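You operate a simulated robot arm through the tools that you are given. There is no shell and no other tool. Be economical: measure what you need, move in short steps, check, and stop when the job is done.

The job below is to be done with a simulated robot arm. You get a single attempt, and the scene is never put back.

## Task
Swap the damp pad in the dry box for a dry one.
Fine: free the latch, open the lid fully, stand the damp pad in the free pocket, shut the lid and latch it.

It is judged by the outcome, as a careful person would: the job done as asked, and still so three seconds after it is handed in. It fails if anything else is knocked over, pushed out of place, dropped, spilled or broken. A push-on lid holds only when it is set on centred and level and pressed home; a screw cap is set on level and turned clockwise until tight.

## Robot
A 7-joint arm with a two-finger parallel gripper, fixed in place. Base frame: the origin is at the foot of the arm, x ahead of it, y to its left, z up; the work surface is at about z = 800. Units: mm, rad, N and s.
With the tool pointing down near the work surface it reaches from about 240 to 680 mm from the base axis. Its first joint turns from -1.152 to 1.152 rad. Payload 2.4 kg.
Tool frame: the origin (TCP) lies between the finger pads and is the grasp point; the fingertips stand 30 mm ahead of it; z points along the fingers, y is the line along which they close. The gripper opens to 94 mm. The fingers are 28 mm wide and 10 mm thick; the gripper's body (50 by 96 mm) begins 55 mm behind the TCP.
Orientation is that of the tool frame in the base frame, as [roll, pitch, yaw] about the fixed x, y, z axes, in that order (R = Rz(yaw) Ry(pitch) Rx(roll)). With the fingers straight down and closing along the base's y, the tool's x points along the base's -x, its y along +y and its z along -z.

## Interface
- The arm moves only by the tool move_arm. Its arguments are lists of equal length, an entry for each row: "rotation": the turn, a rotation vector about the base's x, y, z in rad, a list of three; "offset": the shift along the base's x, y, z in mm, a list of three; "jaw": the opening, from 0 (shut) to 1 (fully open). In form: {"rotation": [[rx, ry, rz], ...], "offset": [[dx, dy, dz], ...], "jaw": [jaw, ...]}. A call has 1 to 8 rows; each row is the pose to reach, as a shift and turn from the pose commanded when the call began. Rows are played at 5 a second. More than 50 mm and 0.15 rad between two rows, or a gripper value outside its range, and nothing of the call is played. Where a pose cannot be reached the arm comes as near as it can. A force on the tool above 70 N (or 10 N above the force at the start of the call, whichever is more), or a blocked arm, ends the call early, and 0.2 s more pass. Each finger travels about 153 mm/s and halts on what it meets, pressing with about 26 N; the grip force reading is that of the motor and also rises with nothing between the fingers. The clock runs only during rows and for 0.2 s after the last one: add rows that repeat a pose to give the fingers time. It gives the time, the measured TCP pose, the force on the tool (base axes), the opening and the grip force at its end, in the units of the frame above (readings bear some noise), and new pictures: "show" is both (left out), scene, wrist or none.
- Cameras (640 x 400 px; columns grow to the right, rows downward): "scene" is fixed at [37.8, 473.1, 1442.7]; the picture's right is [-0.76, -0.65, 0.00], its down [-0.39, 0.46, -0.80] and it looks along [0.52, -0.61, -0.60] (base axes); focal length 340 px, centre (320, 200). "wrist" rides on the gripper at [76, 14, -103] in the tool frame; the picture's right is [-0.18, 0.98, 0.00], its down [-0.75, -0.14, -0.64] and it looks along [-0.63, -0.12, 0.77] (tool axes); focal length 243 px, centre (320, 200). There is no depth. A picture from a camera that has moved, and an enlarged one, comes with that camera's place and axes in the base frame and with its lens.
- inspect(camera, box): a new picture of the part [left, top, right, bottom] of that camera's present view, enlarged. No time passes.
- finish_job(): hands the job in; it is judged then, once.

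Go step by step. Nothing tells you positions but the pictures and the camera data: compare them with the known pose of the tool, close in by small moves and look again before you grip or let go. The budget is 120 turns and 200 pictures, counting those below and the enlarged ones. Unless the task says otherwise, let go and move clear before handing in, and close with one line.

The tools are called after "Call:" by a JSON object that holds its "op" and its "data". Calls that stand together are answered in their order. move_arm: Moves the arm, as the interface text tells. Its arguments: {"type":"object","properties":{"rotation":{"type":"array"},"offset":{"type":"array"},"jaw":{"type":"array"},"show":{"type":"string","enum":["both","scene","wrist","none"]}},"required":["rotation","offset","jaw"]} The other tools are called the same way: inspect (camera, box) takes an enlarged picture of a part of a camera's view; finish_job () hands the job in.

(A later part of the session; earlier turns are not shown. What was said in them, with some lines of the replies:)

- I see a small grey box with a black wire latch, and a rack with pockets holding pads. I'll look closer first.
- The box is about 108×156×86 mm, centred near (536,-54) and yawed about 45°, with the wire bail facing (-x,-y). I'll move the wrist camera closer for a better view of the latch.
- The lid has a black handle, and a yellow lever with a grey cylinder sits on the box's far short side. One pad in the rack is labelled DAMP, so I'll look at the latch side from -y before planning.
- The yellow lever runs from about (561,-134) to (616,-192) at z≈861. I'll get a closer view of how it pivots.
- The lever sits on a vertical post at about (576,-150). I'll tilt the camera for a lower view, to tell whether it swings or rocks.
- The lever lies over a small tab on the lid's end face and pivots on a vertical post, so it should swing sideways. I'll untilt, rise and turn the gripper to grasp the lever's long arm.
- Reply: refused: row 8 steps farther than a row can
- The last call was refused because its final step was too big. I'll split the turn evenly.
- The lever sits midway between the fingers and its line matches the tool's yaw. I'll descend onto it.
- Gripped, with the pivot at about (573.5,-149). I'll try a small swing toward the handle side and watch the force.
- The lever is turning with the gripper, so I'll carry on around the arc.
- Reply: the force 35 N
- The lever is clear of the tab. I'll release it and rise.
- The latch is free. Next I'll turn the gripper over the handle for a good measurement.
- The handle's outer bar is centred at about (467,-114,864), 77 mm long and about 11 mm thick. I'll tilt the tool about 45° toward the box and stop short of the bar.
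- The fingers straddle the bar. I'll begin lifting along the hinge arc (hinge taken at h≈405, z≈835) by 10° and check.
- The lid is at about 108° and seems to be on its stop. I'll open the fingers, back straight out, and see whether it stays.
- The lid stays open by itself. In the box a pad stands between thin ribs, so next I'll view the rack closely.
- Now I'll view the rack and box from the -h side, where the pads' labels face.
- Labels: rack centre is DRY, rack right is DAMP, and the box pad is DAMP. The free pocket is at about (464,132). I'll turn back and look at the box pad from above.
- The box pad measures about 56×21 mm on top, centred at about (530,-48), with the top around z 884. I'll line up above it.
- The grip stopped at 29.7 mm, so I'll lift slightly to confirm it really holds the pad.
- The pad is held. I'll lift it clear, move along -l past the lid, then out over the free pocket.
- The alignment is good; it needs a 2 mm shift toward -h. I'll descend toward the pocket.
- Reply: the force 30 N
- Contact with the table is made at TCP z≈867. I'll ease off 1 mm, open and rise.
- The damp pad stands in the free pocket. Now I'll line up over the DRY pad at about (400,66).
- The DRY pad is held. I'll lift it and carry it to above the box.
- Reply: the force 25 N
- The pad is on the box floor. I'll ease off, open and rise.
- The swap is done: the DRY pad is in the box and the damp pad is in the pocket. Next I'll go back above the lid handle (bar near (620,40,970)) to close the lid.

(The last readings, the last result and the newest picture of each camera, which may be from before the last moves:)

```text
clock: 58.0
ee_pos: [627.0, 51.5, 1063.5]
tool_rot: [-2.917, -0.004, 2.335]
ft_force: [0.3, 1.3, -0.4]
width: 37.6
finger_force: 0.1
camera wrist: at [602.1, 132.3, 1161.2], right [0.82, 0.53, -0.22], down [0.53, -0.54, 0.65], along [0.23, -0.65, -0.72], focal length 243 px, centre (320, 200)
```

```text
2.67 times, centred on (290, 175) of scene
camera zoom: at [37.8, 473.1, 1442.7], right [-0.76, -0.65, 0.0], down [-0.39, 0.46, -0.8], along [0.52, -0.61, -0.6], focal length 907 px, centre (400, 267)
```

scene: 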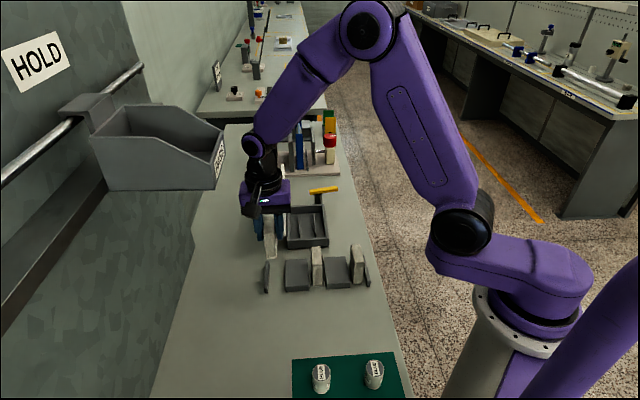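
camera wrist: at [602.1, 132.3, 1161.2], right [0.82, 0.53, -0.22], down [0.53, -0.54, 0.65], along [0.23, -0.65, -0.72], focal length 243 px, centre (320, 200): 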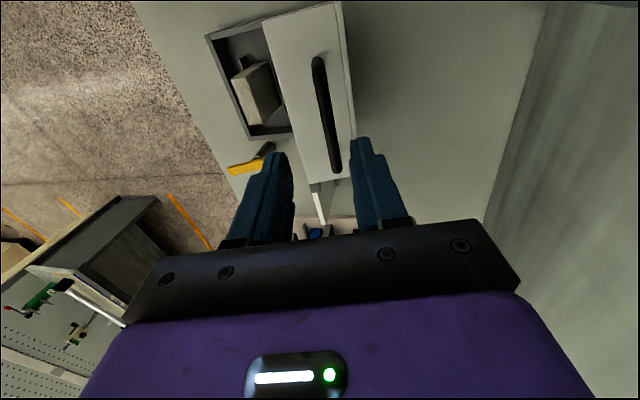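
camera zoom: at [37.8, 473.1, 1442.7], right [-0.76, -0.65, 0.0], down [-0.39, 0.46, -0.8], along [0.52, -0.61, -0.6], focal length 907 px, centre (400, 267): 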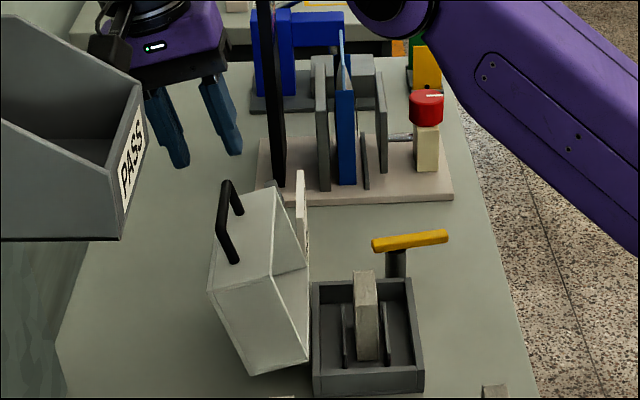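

Call:
{"op": "move_arm", "data": {"rotation": [[0, 0, 0], [0, 0, 0], [0, 0, 0], [0, 0, 0], [0, 0, 0]], "offset": [[-4, -3, -30], [-4.5, -6, -55], [-5, -6.5, -77], [-5, -6.5, -77], [-5, -6.5, -77]], "jaw": [0.4, 0.4, 0.35, 0.2, 0.2], "show": "none"}}

Call:
{"op": "inspect", "data": {"camera": "scene", "box": [230, 120, 330, 250]}}

```text
clock: 59.2
ee_pos: [624.0, 46.2, 989.2]
tool_rot: [-2.92, -0.003, 2.336]
ft_force: [-0.4, -0.8, 0.2]
width: 19.7
finger_force: 0.2
```

```text
3.08 times, centred on (280, 185) of scene
camera zoom: at [37.8, 473.1, 1442.7], right [-0.76, -0.65, 0.0], down [-0.39, 0.46, -0.8], along [0.52, -0.61, -0.6], focal length 1047 px, centre (443, 246)
```

zoom: 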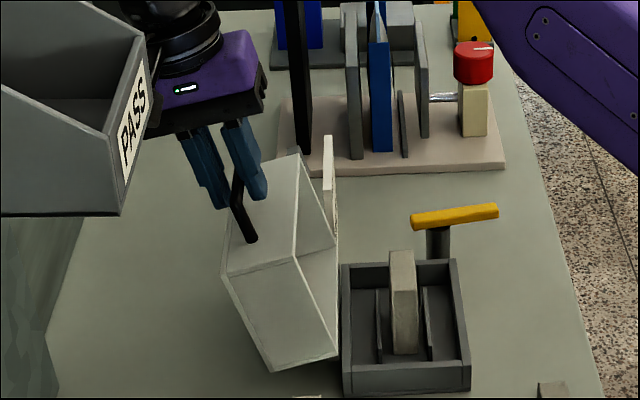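

The bar is caged. I'll reverse the opening arc.

Call:
{"op": "move_arm", "data": {"rotation": [[0.033, -0.0345, 0], [0.066, -0.069, 0], [0.099, -0.1035, 0], [0.132, -0.138, 0], [0.166, -0.173, 0]], "offset": [[-9.2, -8.9, 5.7], [-18.7, -17.9, 10.4], [-28.5, -27.3, 13.9], [-38.6, -37, 16.3], [-48.6, -46.6, 17.4]], "jaw": [0.17, 0.15, 0.15, 0.15, 0.15], "show": "none"}}

Call:
{"op": "inspect", "data": {"camera": "scene", "box": [250, 120, 370, 250]}}

```text
clock: 60.4
ee_pos: [575.8, -0.6, 1005.5]
tool_rot: [3.122, -0.003, 2.333]
ft_force: [-0.3, 0.2, 0.1]
width: 14.3
finger_force: 0.8
```

```text
3.08 times, centred on (310, 185) of scene
camera zoom: at [37.8, 473.1, 1442.7], right [-0.76, -0.65, 0.0], down [-0.39, 0.46, -0.8], along [0.52, -0.61, -0.6], focal length 1047 px, centre (351, 246)
```

zoom: 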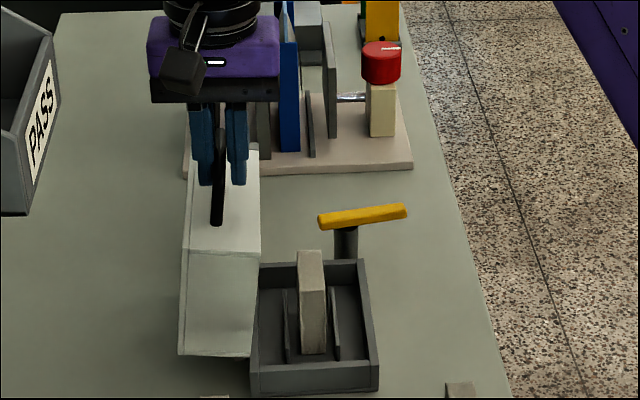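

Call:
{"op": "move_arm", "data": {"rotation": [[0.033, -0.0345, 0], [0.066, -0.069, 0], [0.099, -0.1035, 0], [0.132, -0.138, 0], [0.166, -0.173, 0], [0.199, -0.207, 0], [0.232, -0.242, 0], [0.265, -0.276, 0]], "offset": [[-10.1, -9.7, 0.1], [-20.1, -19.3, -1.2], [-30.2, -28.9, -3.5], [-39.9, -38.3, -7.1], [-49.5, -47.4, -11.8], [-58.7, -56.3, -17.5], [-67.5, -64.7, -24.4], [-75.8, -72.7, -32.2]], "jaw": [0.15, 0.15, 0.15, 0.15, 0.15, 0.15, 0.15, 0.15], "show": "none"}}

Call:
{"op": "inspect", "data": {"camera": "scene", "box": [250, 120, 370, 250]}}

```text
clock: 62.2
ee_pos: [497.1, -75.5, 974.5]
tool_rot: [2.74, 0.0, 2.334]
ft_force: [-0.6, -0.9, 0.5]
width: 14.2
finger_force: 0.0
```

```text
3.08 times, centred on (310, 185) of scene
camera zoom: at [37.8, 473.1, 1442.7], right [-0.76, -0.65, 0.0], down [-0.39, 0.46, -0.8], along [0.52, -0.61, -0.6], focal length 1047 px, centre (351, 246)
```

zoom: 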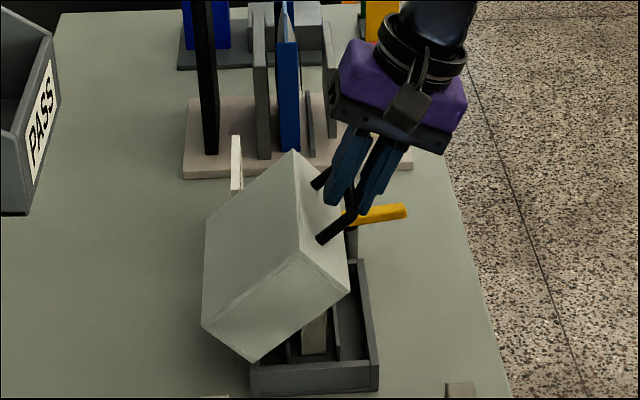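

Call:
{"op": "move_arm", "data": {"rotation": [[0.033, -0.0345, 0], [0.066, -0.069, 0], [0.099, -0.1035, 0], [0.132, -0.138, 0], [0.166, -0.173, 0], [0.199, -0.207, 0]], "offset": [[-7.9, -7.5, -8.8], [-15.2, -14.5, -18.5], [-21.8, -20.9, -29], [-27.9, -26.7, -40.2], [-33.1, -31.8, -52.1], [-37.5, -36, -64.5]], "jaw": [0.15, 0.15, 0.15, 0.15, 0.15, 0.15], "show": "none"}}

Call:
{"op": "move_arm", "data": {"rotation": [[0.017, -0.017, 0], [0.033, -0.0345, 0], [0.05, -0.052, 0], [0.066, -0.069, 0]], "offset": [[-2, -1.9, -6.5], [-3.8, -3.6, -12.9], [-5.5, -5.2, -19.5], [-6.7, -6.4, -26.2]], "jaw": [0.15, 0.15, 0.15, 0.15], "show": "none"}}

Call:
{"op": "inspect", "data": {"camera": "scene", "box": [260, 150, 370, 260]}}

```text
clock: 63.6
ee_pos: [460.5, -110.0, 908.2]
tool_rot: [2.452, 0.001, 2.337]
ft_force: [-0.3, -0.6, 0.3]
width: 14.3
finger_force: 0.1
```

```text
clock: 64.6
ee_pos: [454.5, -117.7, 883.0]
tool_rot: [2.359, -0.003, 2.337]
ft_force: [0.2, 0.0, -0.9]
width: 14.2
finger_force: 0.0
```

```text
3.64 times, centred on (315, 205) of scene
camera zoom: at [37.8, 473.1, 1442.7], right [-0.76, -0.65, 0.0], down [-0.39, 0.46, -0.8], along [0.52, -0.61, -0.6], focal length 1237 px, centre (338, 182)
```

zoom: 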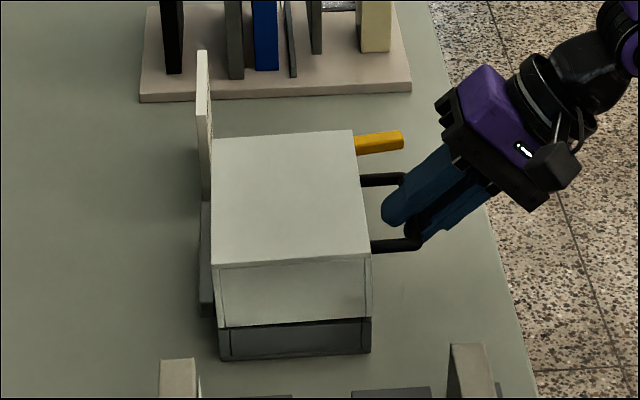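

Nearly shut. I'll press down a little to seat the lid.

Call:
{"op": "move_arm", "data": {"rotation": [[0, 0, 0], [0, 0, 0], [0, 0, 0]], "offset": [[0, 0, -2], [0, 0, -4], [0, 0, -4]], "jaw": [0.15, 0.15, 0.15], "show": "none"}}

Call:
{"op": "inspect", "data": {"camera": "scene", "box": [260, 150, 370, 260]}}

```text
clock: 65.4
ee_pos: [454.9, -115.8, 879.9]
tool_rot: [2.358, 0.0, 2.336]
ft_force: [0.9, 0.3, -0.2]
width: 13.9
finger_force: 0.1
```

```text
3.64 times, centred on (315, 205) of scene
camera zoom: at [37.8, 473.1, 1442.7], right [-0.76, -0.65, 0.0], down [-0.39, 0.46, -0.8], along [0.52, -0.61, -0.6], focal length 1237 px, centre (338, 182)
```

zoom: 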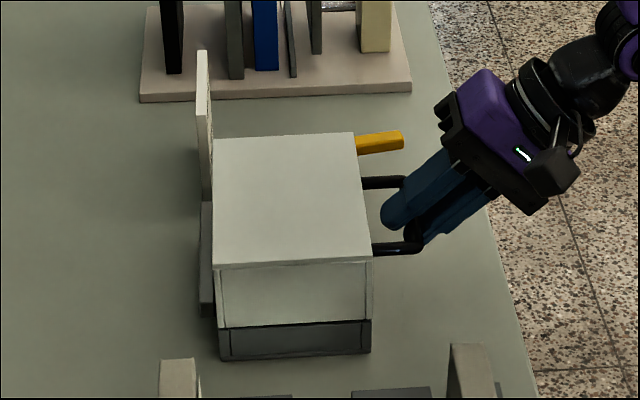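

Call:
{"op": "move_arm", "data": {"rotation": [[0, 0, 0], [0, 0, 0], [0, 0, 0], [0, 0, 0]], "offset": [[0, 0, -2], [0, 0, -4], [0, 0, -4], [0, 0, -4]], "jaw": [0.15, 0.15, 0.15, 0.15], "show": "none"}}

Call:
{"op": "inspect", "data": {"camera": "scene", "box": [260, 150, 370, 260]}}

```text
clock: 66.4
ee_pos: [455.3, -117.0, 875.9]
tool_rot: [2.358, -0.001, 2.338]
ft_force: [0.6, 1.0, 2.2]
width: 15.3
finger_force: 2.1
```

```text
3.64 times, centred on (315, 205) of scene
camera zoom: at [37.8, 473.2, 1442.7], right [-0.76, -0.65, 0.0], down [-0.39, 0.46, -0.8], along [0.52, -0.61, -0.6], focal length 1237 px, centre (338, 182)
```

zoom: 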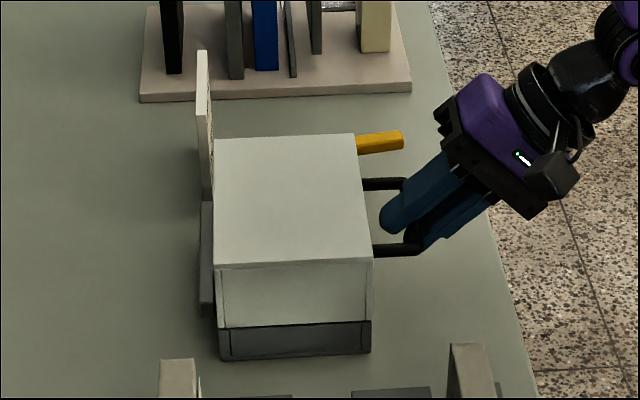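

The lid is seated with light resistance. I'll open the fingers and back out along the finger direction.

Call:
{"op": "move_arm", "data": {"rotation": [[0, 0, 0], [0, 0, 0], [0, 0, 0], [0, 0, 0], [0, 0, 0]], "offset": [[0, 0, 3], [0, 0, 4], [-15, -14.6, 25], [-30, -29, 46], [-46, -44, 68]], "jaw": [0.21, 0.21, 0.21, 0.21, 0.21], "show": "none"}}

Call:
{"op": "inspect", "data": {"camera": "scene", "box": [260, 150, 370, 260]}}

Call:
{"op": "inspect", "data": {"camera": "wrist", "box": [200, 0, 480, 240]}}

```text
clock: 67.6
ee_pos: [408.8, -160.8, 946.1]
tool_rot: [2.357, -0.002, 2.339]
ft_force: [-0.3, 0.0, -1.0]
width: 20.0
finger_force: 0.1
```

```text
3.64 times, centred on (315, 205) of scene
camera zoom: at [37.8, 473.1, 1442.7], right [-0.76, -0.65, 0.0], down [-0.39, 0.46, -0.8], along [0.52, -0.61, -0.6], focal length 1237 px, centre (338, 182)
```

zoom: 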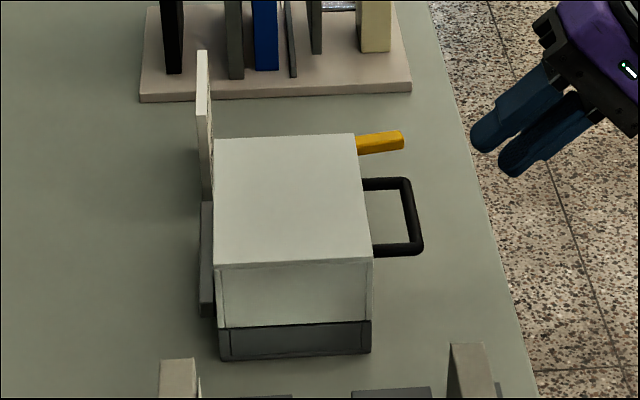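

```text
1.67 times, centred on (340, 120) of wrist
camera zoom: at [311.7, -148.0, 1028.7], right [0.63, 0.35, 0.69], down [0.13, -0.93, 0.35], along [0.77, -0.14, -0.63], focal length 404 px, centre (287, 333)
```

zoom: 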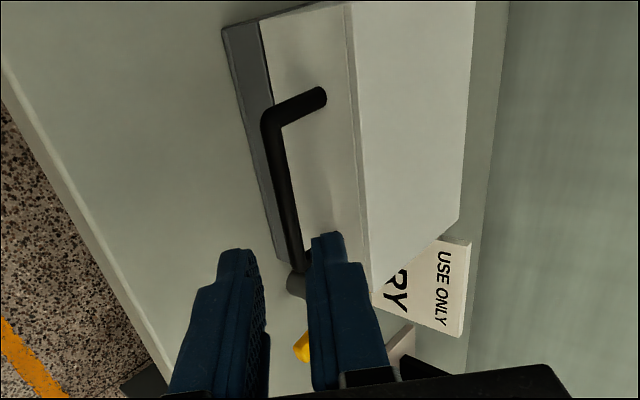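

The lid is fully shut. Now I'll untilt and go back above the lever.

Call:
{"op": "move_arm", "data": {"rotation": [[-0.09, 0.094, 0], [-0.18, 0.188, 0], [-0.271, 0.283, 0], [-0.361, 0.377, 0], [-0.452, 0.471, 0], [-0.542, 0.565, 0]], "offset": [[0, 0, 10], [0, 0, 20], [0, 0, 30], [0, 0, 40], [0, 0, 50], [0, 0, 60]], "jaw": [0.4, 0.4, 0.4, 0.4, 0.4, 0.4], "show": "none"}}

Call:
{"op": "move_arm", "data": {"rotation": [[0, 0, -0.14], [0, 0, -0.28], [0, 0, -0.42], [0, 0, -0.56], [0, 0, -0.7], [0, 0, -0.84], [0, 0, -0.98], [0, 0, -1.12]], "offset": [[18, -3, 0], [36, -6, 0], [54, -10, 0], [72, -14, 0], [90, -18, 0], [108, -22, 0], [126, -26, 0], [142, -29, 0]], "jaw": [0.4, 0.4, 0.4, 0.4, 0.4, 0.4, 0.4, 0.4], "show": "none"}}

Call:
{"op": "move_arm", "data": {"rotation": [[0, 0, -0.13], [0, 0, -0.261], [0, 0, -0.261]], "offset": [[0, 0, -20], [0, 0, -40], [0, 0, -55]], "jaw": [0.4, 0.4, 0.4], "show": "wrist"}}

Call:
{"op": "inspect", "data": {"camera": "wrist", "box": [200, 0, 440, 240]}}

```text
clock: 69.0
ee_pos: [409.6, -161.5, 1004.9]
tool_rot: [-3.14, -0.001, 2.335]
ft_force: [0.3, 0.2, -0.1]
width: 37.6
finger_force: 0.1
```

```text
clock: 70.8
ee_pos: [551.1, -190.4, 1004.9]
tool_rot: [3.141, -0.003, 1.214]
ft_force: [0.7, 0.3, -0.2]
width: 37.8
finger_force: 0.0
```

```text
clock: 71.6
ee_pos: [550.1, -188.5, 950.9]
tool_rot: [3.141, -0.004, 0.954]
ft_force: [1.0, 0.4, -0.3]
width: 37.6
finger_force: 0.1
camera wrist: at [606.7, -134.8, 1052.7], right [0.69, -0.72, 0.0], down [-0.55, -0.53, 0.64], along [-0.46, -0.44, -0.77], focal length 243 px, centre (320, 200)
```

wrist: 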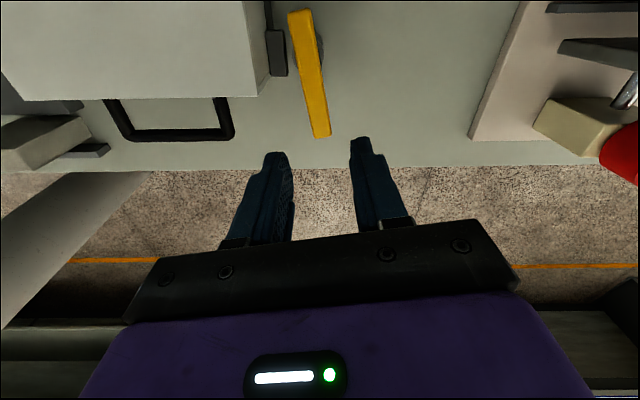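

```text
1.67 times, centred on (320, 120) of wrist
camera zoom: at [606.7, -134.8, 1052.7], right [0.69, -0.72, 0.0], down [-0.55, -0.53, 0.64], along [-0.46, -0.44, -0.77], focal length 404 px, centre (320, 333)
```

zoom: 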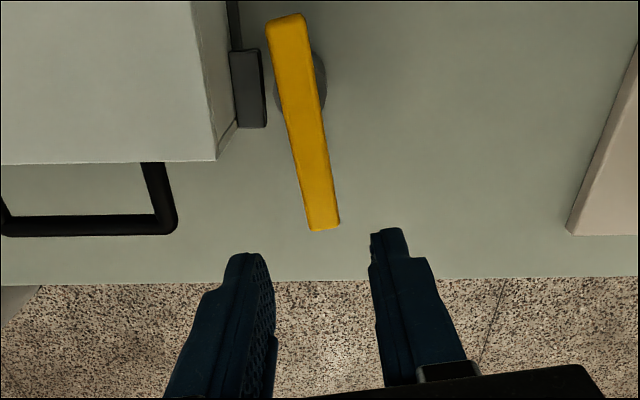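

Call:
{"op": "move_arm", "data": {"rotation": [[0, 0, 0], [0, 0, 0], [0, 0, 0], [0, 0, 0], [0, 0, 0], [0, 0, 0]], "offset": [[2, 3, -35], [2, 3, -60], [2, 3, -78], [2, 3, -78], [2, 3, -78], [2, 3, -78]], "jaw": [0.4, 0.4, 0.4, 0.2, 0, 0], "show": "none"}}

Call:
{"op": "inspect", "data": {"camera": "wrist", "box": [200, 0, 440, 240]}}

```text
clock: 73.0
ee_pos: [552.2, -186.3, 869.9]
tool_rot: [-3.14, -0.002, 0.955]
ft_force: [-7.1, 3.0, 2.7]
width: 15.8
finger_force: 45.0
```

```text
1.67 times, centred on (320, 120) of wrist
camera zoom: at [608.9, -131.8, 973.3], right [0.7, -0.72, 0.0], down [-0.55, -0.54, 0.64], along [-0.46, -0.45, -0.77], focal length 404 px, centre (320, 333)
```

zoom: 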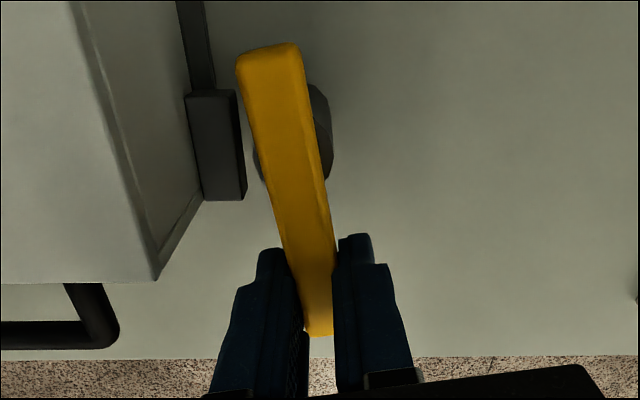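

Call:
{"op": "move_arm", "data": {"rotation": [[0, 0, 0.14], [0, 0, 0.28], [0, 0, 0.42], [0, 0, 0.56], [0, 0, 0.7], [0, 0, 0.84], [0, 0, 0.98], [0, 0, 1.12]], "offset": [[5, -2.9, 0], [10.3, -5.1, 0], [15.9, -6.5, 0], [21.6, -7.2, 0], [27.4, -7, 0], [33.1, -6, 0], [38.6, -4.3, 0], [43.8, -1.8, 0]], "jaw": [0, 0, 0, 0, 0, 0, 0, 0], "show": "none"}}

Call:
{"op": "inspect", "data": {"camera": "wrist", "box": [200, 0, 440, 240]}}

```text
clock: 74.8
ee_pos: [597.6, -189.7, 870.9]
tool_rot: [3.139, -0.001, 2.076]
ft_force: [1.6, 2.4, 3.5]
width: 15.6
finger_force: 45.2
```

```text
1.67 times, centred on (320, 120) of wrist
camera zoom: at [573.4, -114.8, 973.4], right [0.95, 0.31, 0.0], down [0.24, -0.73, 0.64], along [0.2, -0.61, -0.77], focal length 404 px, centre (320, 333)
```

zoom: 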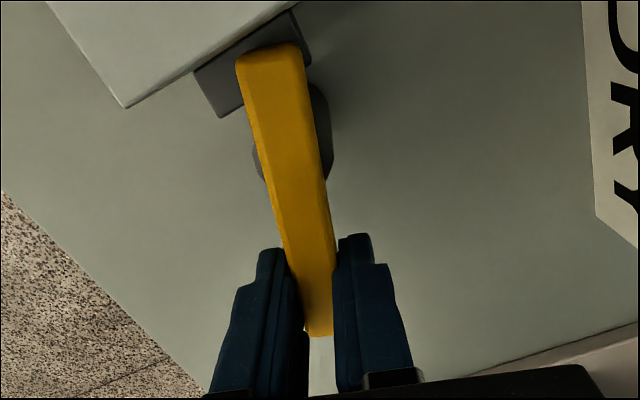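

Call:
{"op": "move_arm", "data": {"rotation": [[0, 0, 0.13], [0, 0, 0.265], [0, 0, 0.265]], "offset": [[4.4, 3, 0], [8.6, 6.7, 0], [8.6, 6.7, 0]], "jaw": [0, 0, 0], "show": "none"}}

Call:
{"op": "inspect", "data": {"camera": "wrist", "box": [200, 0, 440, 240]}}

```text
clock: 75.6
ee_pos: [605.5, -182.1, 871.1]
tool_rot: [3.14, 0.001, 2.341]
ft_force: [12.3, -0.1, -7.7]
width: 15.7
finger_force: 45.2
```

```text
1.67 times, centred on (320, 120) of wrist
camera zoom: at [563.8, -116.9, 973.1], right [0.83, 0.55, 0.0], down [0.42, -0.64, 0.64], along [0.36, -0.53, -0.77], focal length 404 px, centre (320, 333)
```

zoom: 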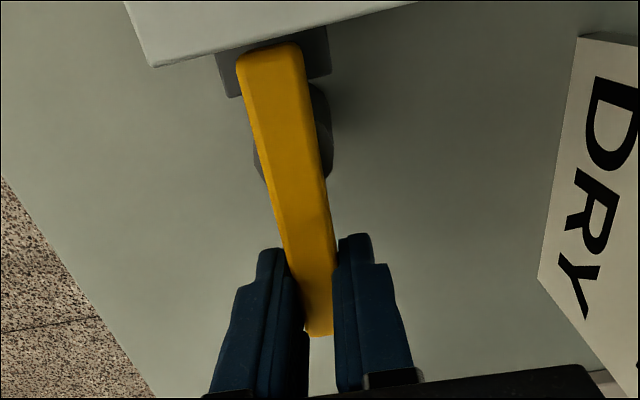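

The lever is back over the tab at its original angle. I'll release it, rise and check.

Call:
{"op": "move_arm", "data": {"rotation": [[0, 0, 0], [0, 0, 0], [0, 0, 0], [0, 0, 0], [0, 0, 0]], "offset": [[0, 0, 0], [0, 0, 0], [0, 0, 40], [0, 0, 85], [0, 0, 130]], "jaw": [0.3, 0.45, 0.45, 0.45, 0.45], "show": "both"}}

Call:
{"op": "inspect", "data": {"camera": "scene", "box": [240, 150, 390, 310]}}

```text
clock: 76.8
ee_pos: [602.2, -181.7, 1002.6]
tool_rot: [3.141, -0.003, 2.339]
ft_force: [0.3, -0.5, 0.1]
width: 42.4
finger_force: 0.1
camera wrist: at [561.0, -115.8, 1106.0], right [0.83, 0.55, 0.0], down [0.42, -0.64, 0.64], along [0.35, -0.53, -0.77], focal length 243 px, centre (320, 200)
```

scene: 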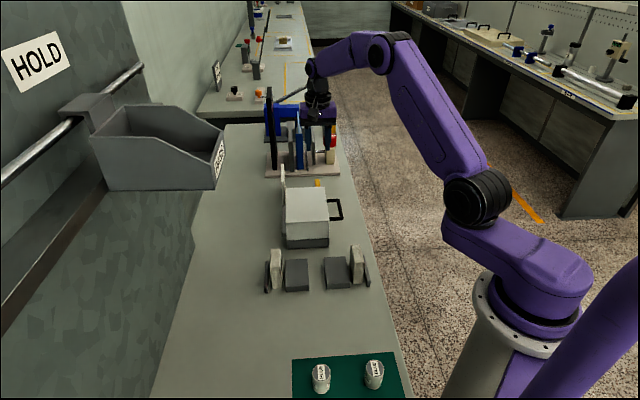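
wrist: 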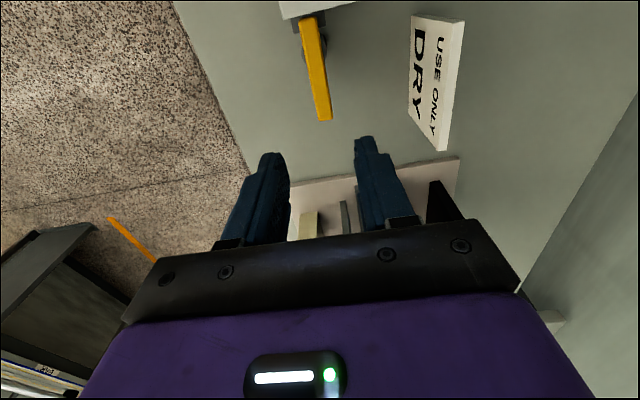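

```text
2.50 times, centred on (315, 230) of scene
camera zoom: at [37.8, 473.1, 1442.7], right [-0.76, -0.65, 0.0], down [-0.39, 0.46, -0.8], along [0.52, -0.61, -0.6], focal length 851 px, centre (332, 125)
```

zoom: 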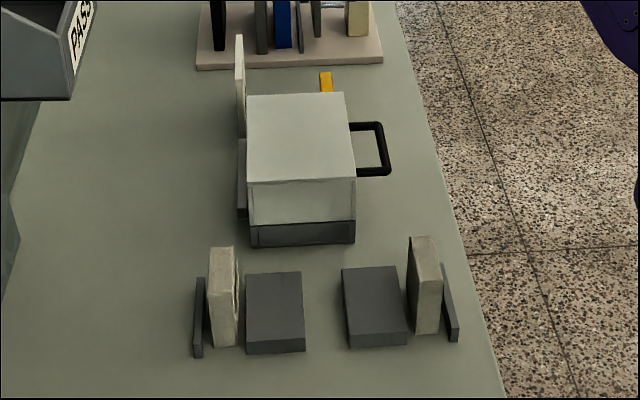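

The lid is shut, the lever is over the tab, the damp pad stands in the previously free pocket, and nothing else has moved. The arm is clear, so I'm handing in.

Call:
{"op": "finish_job", "data": {}}

```text
The job is handed in.
```

The dry pad is in the box, with the lid shut and latched, and the damp pad stands in the free pocket.
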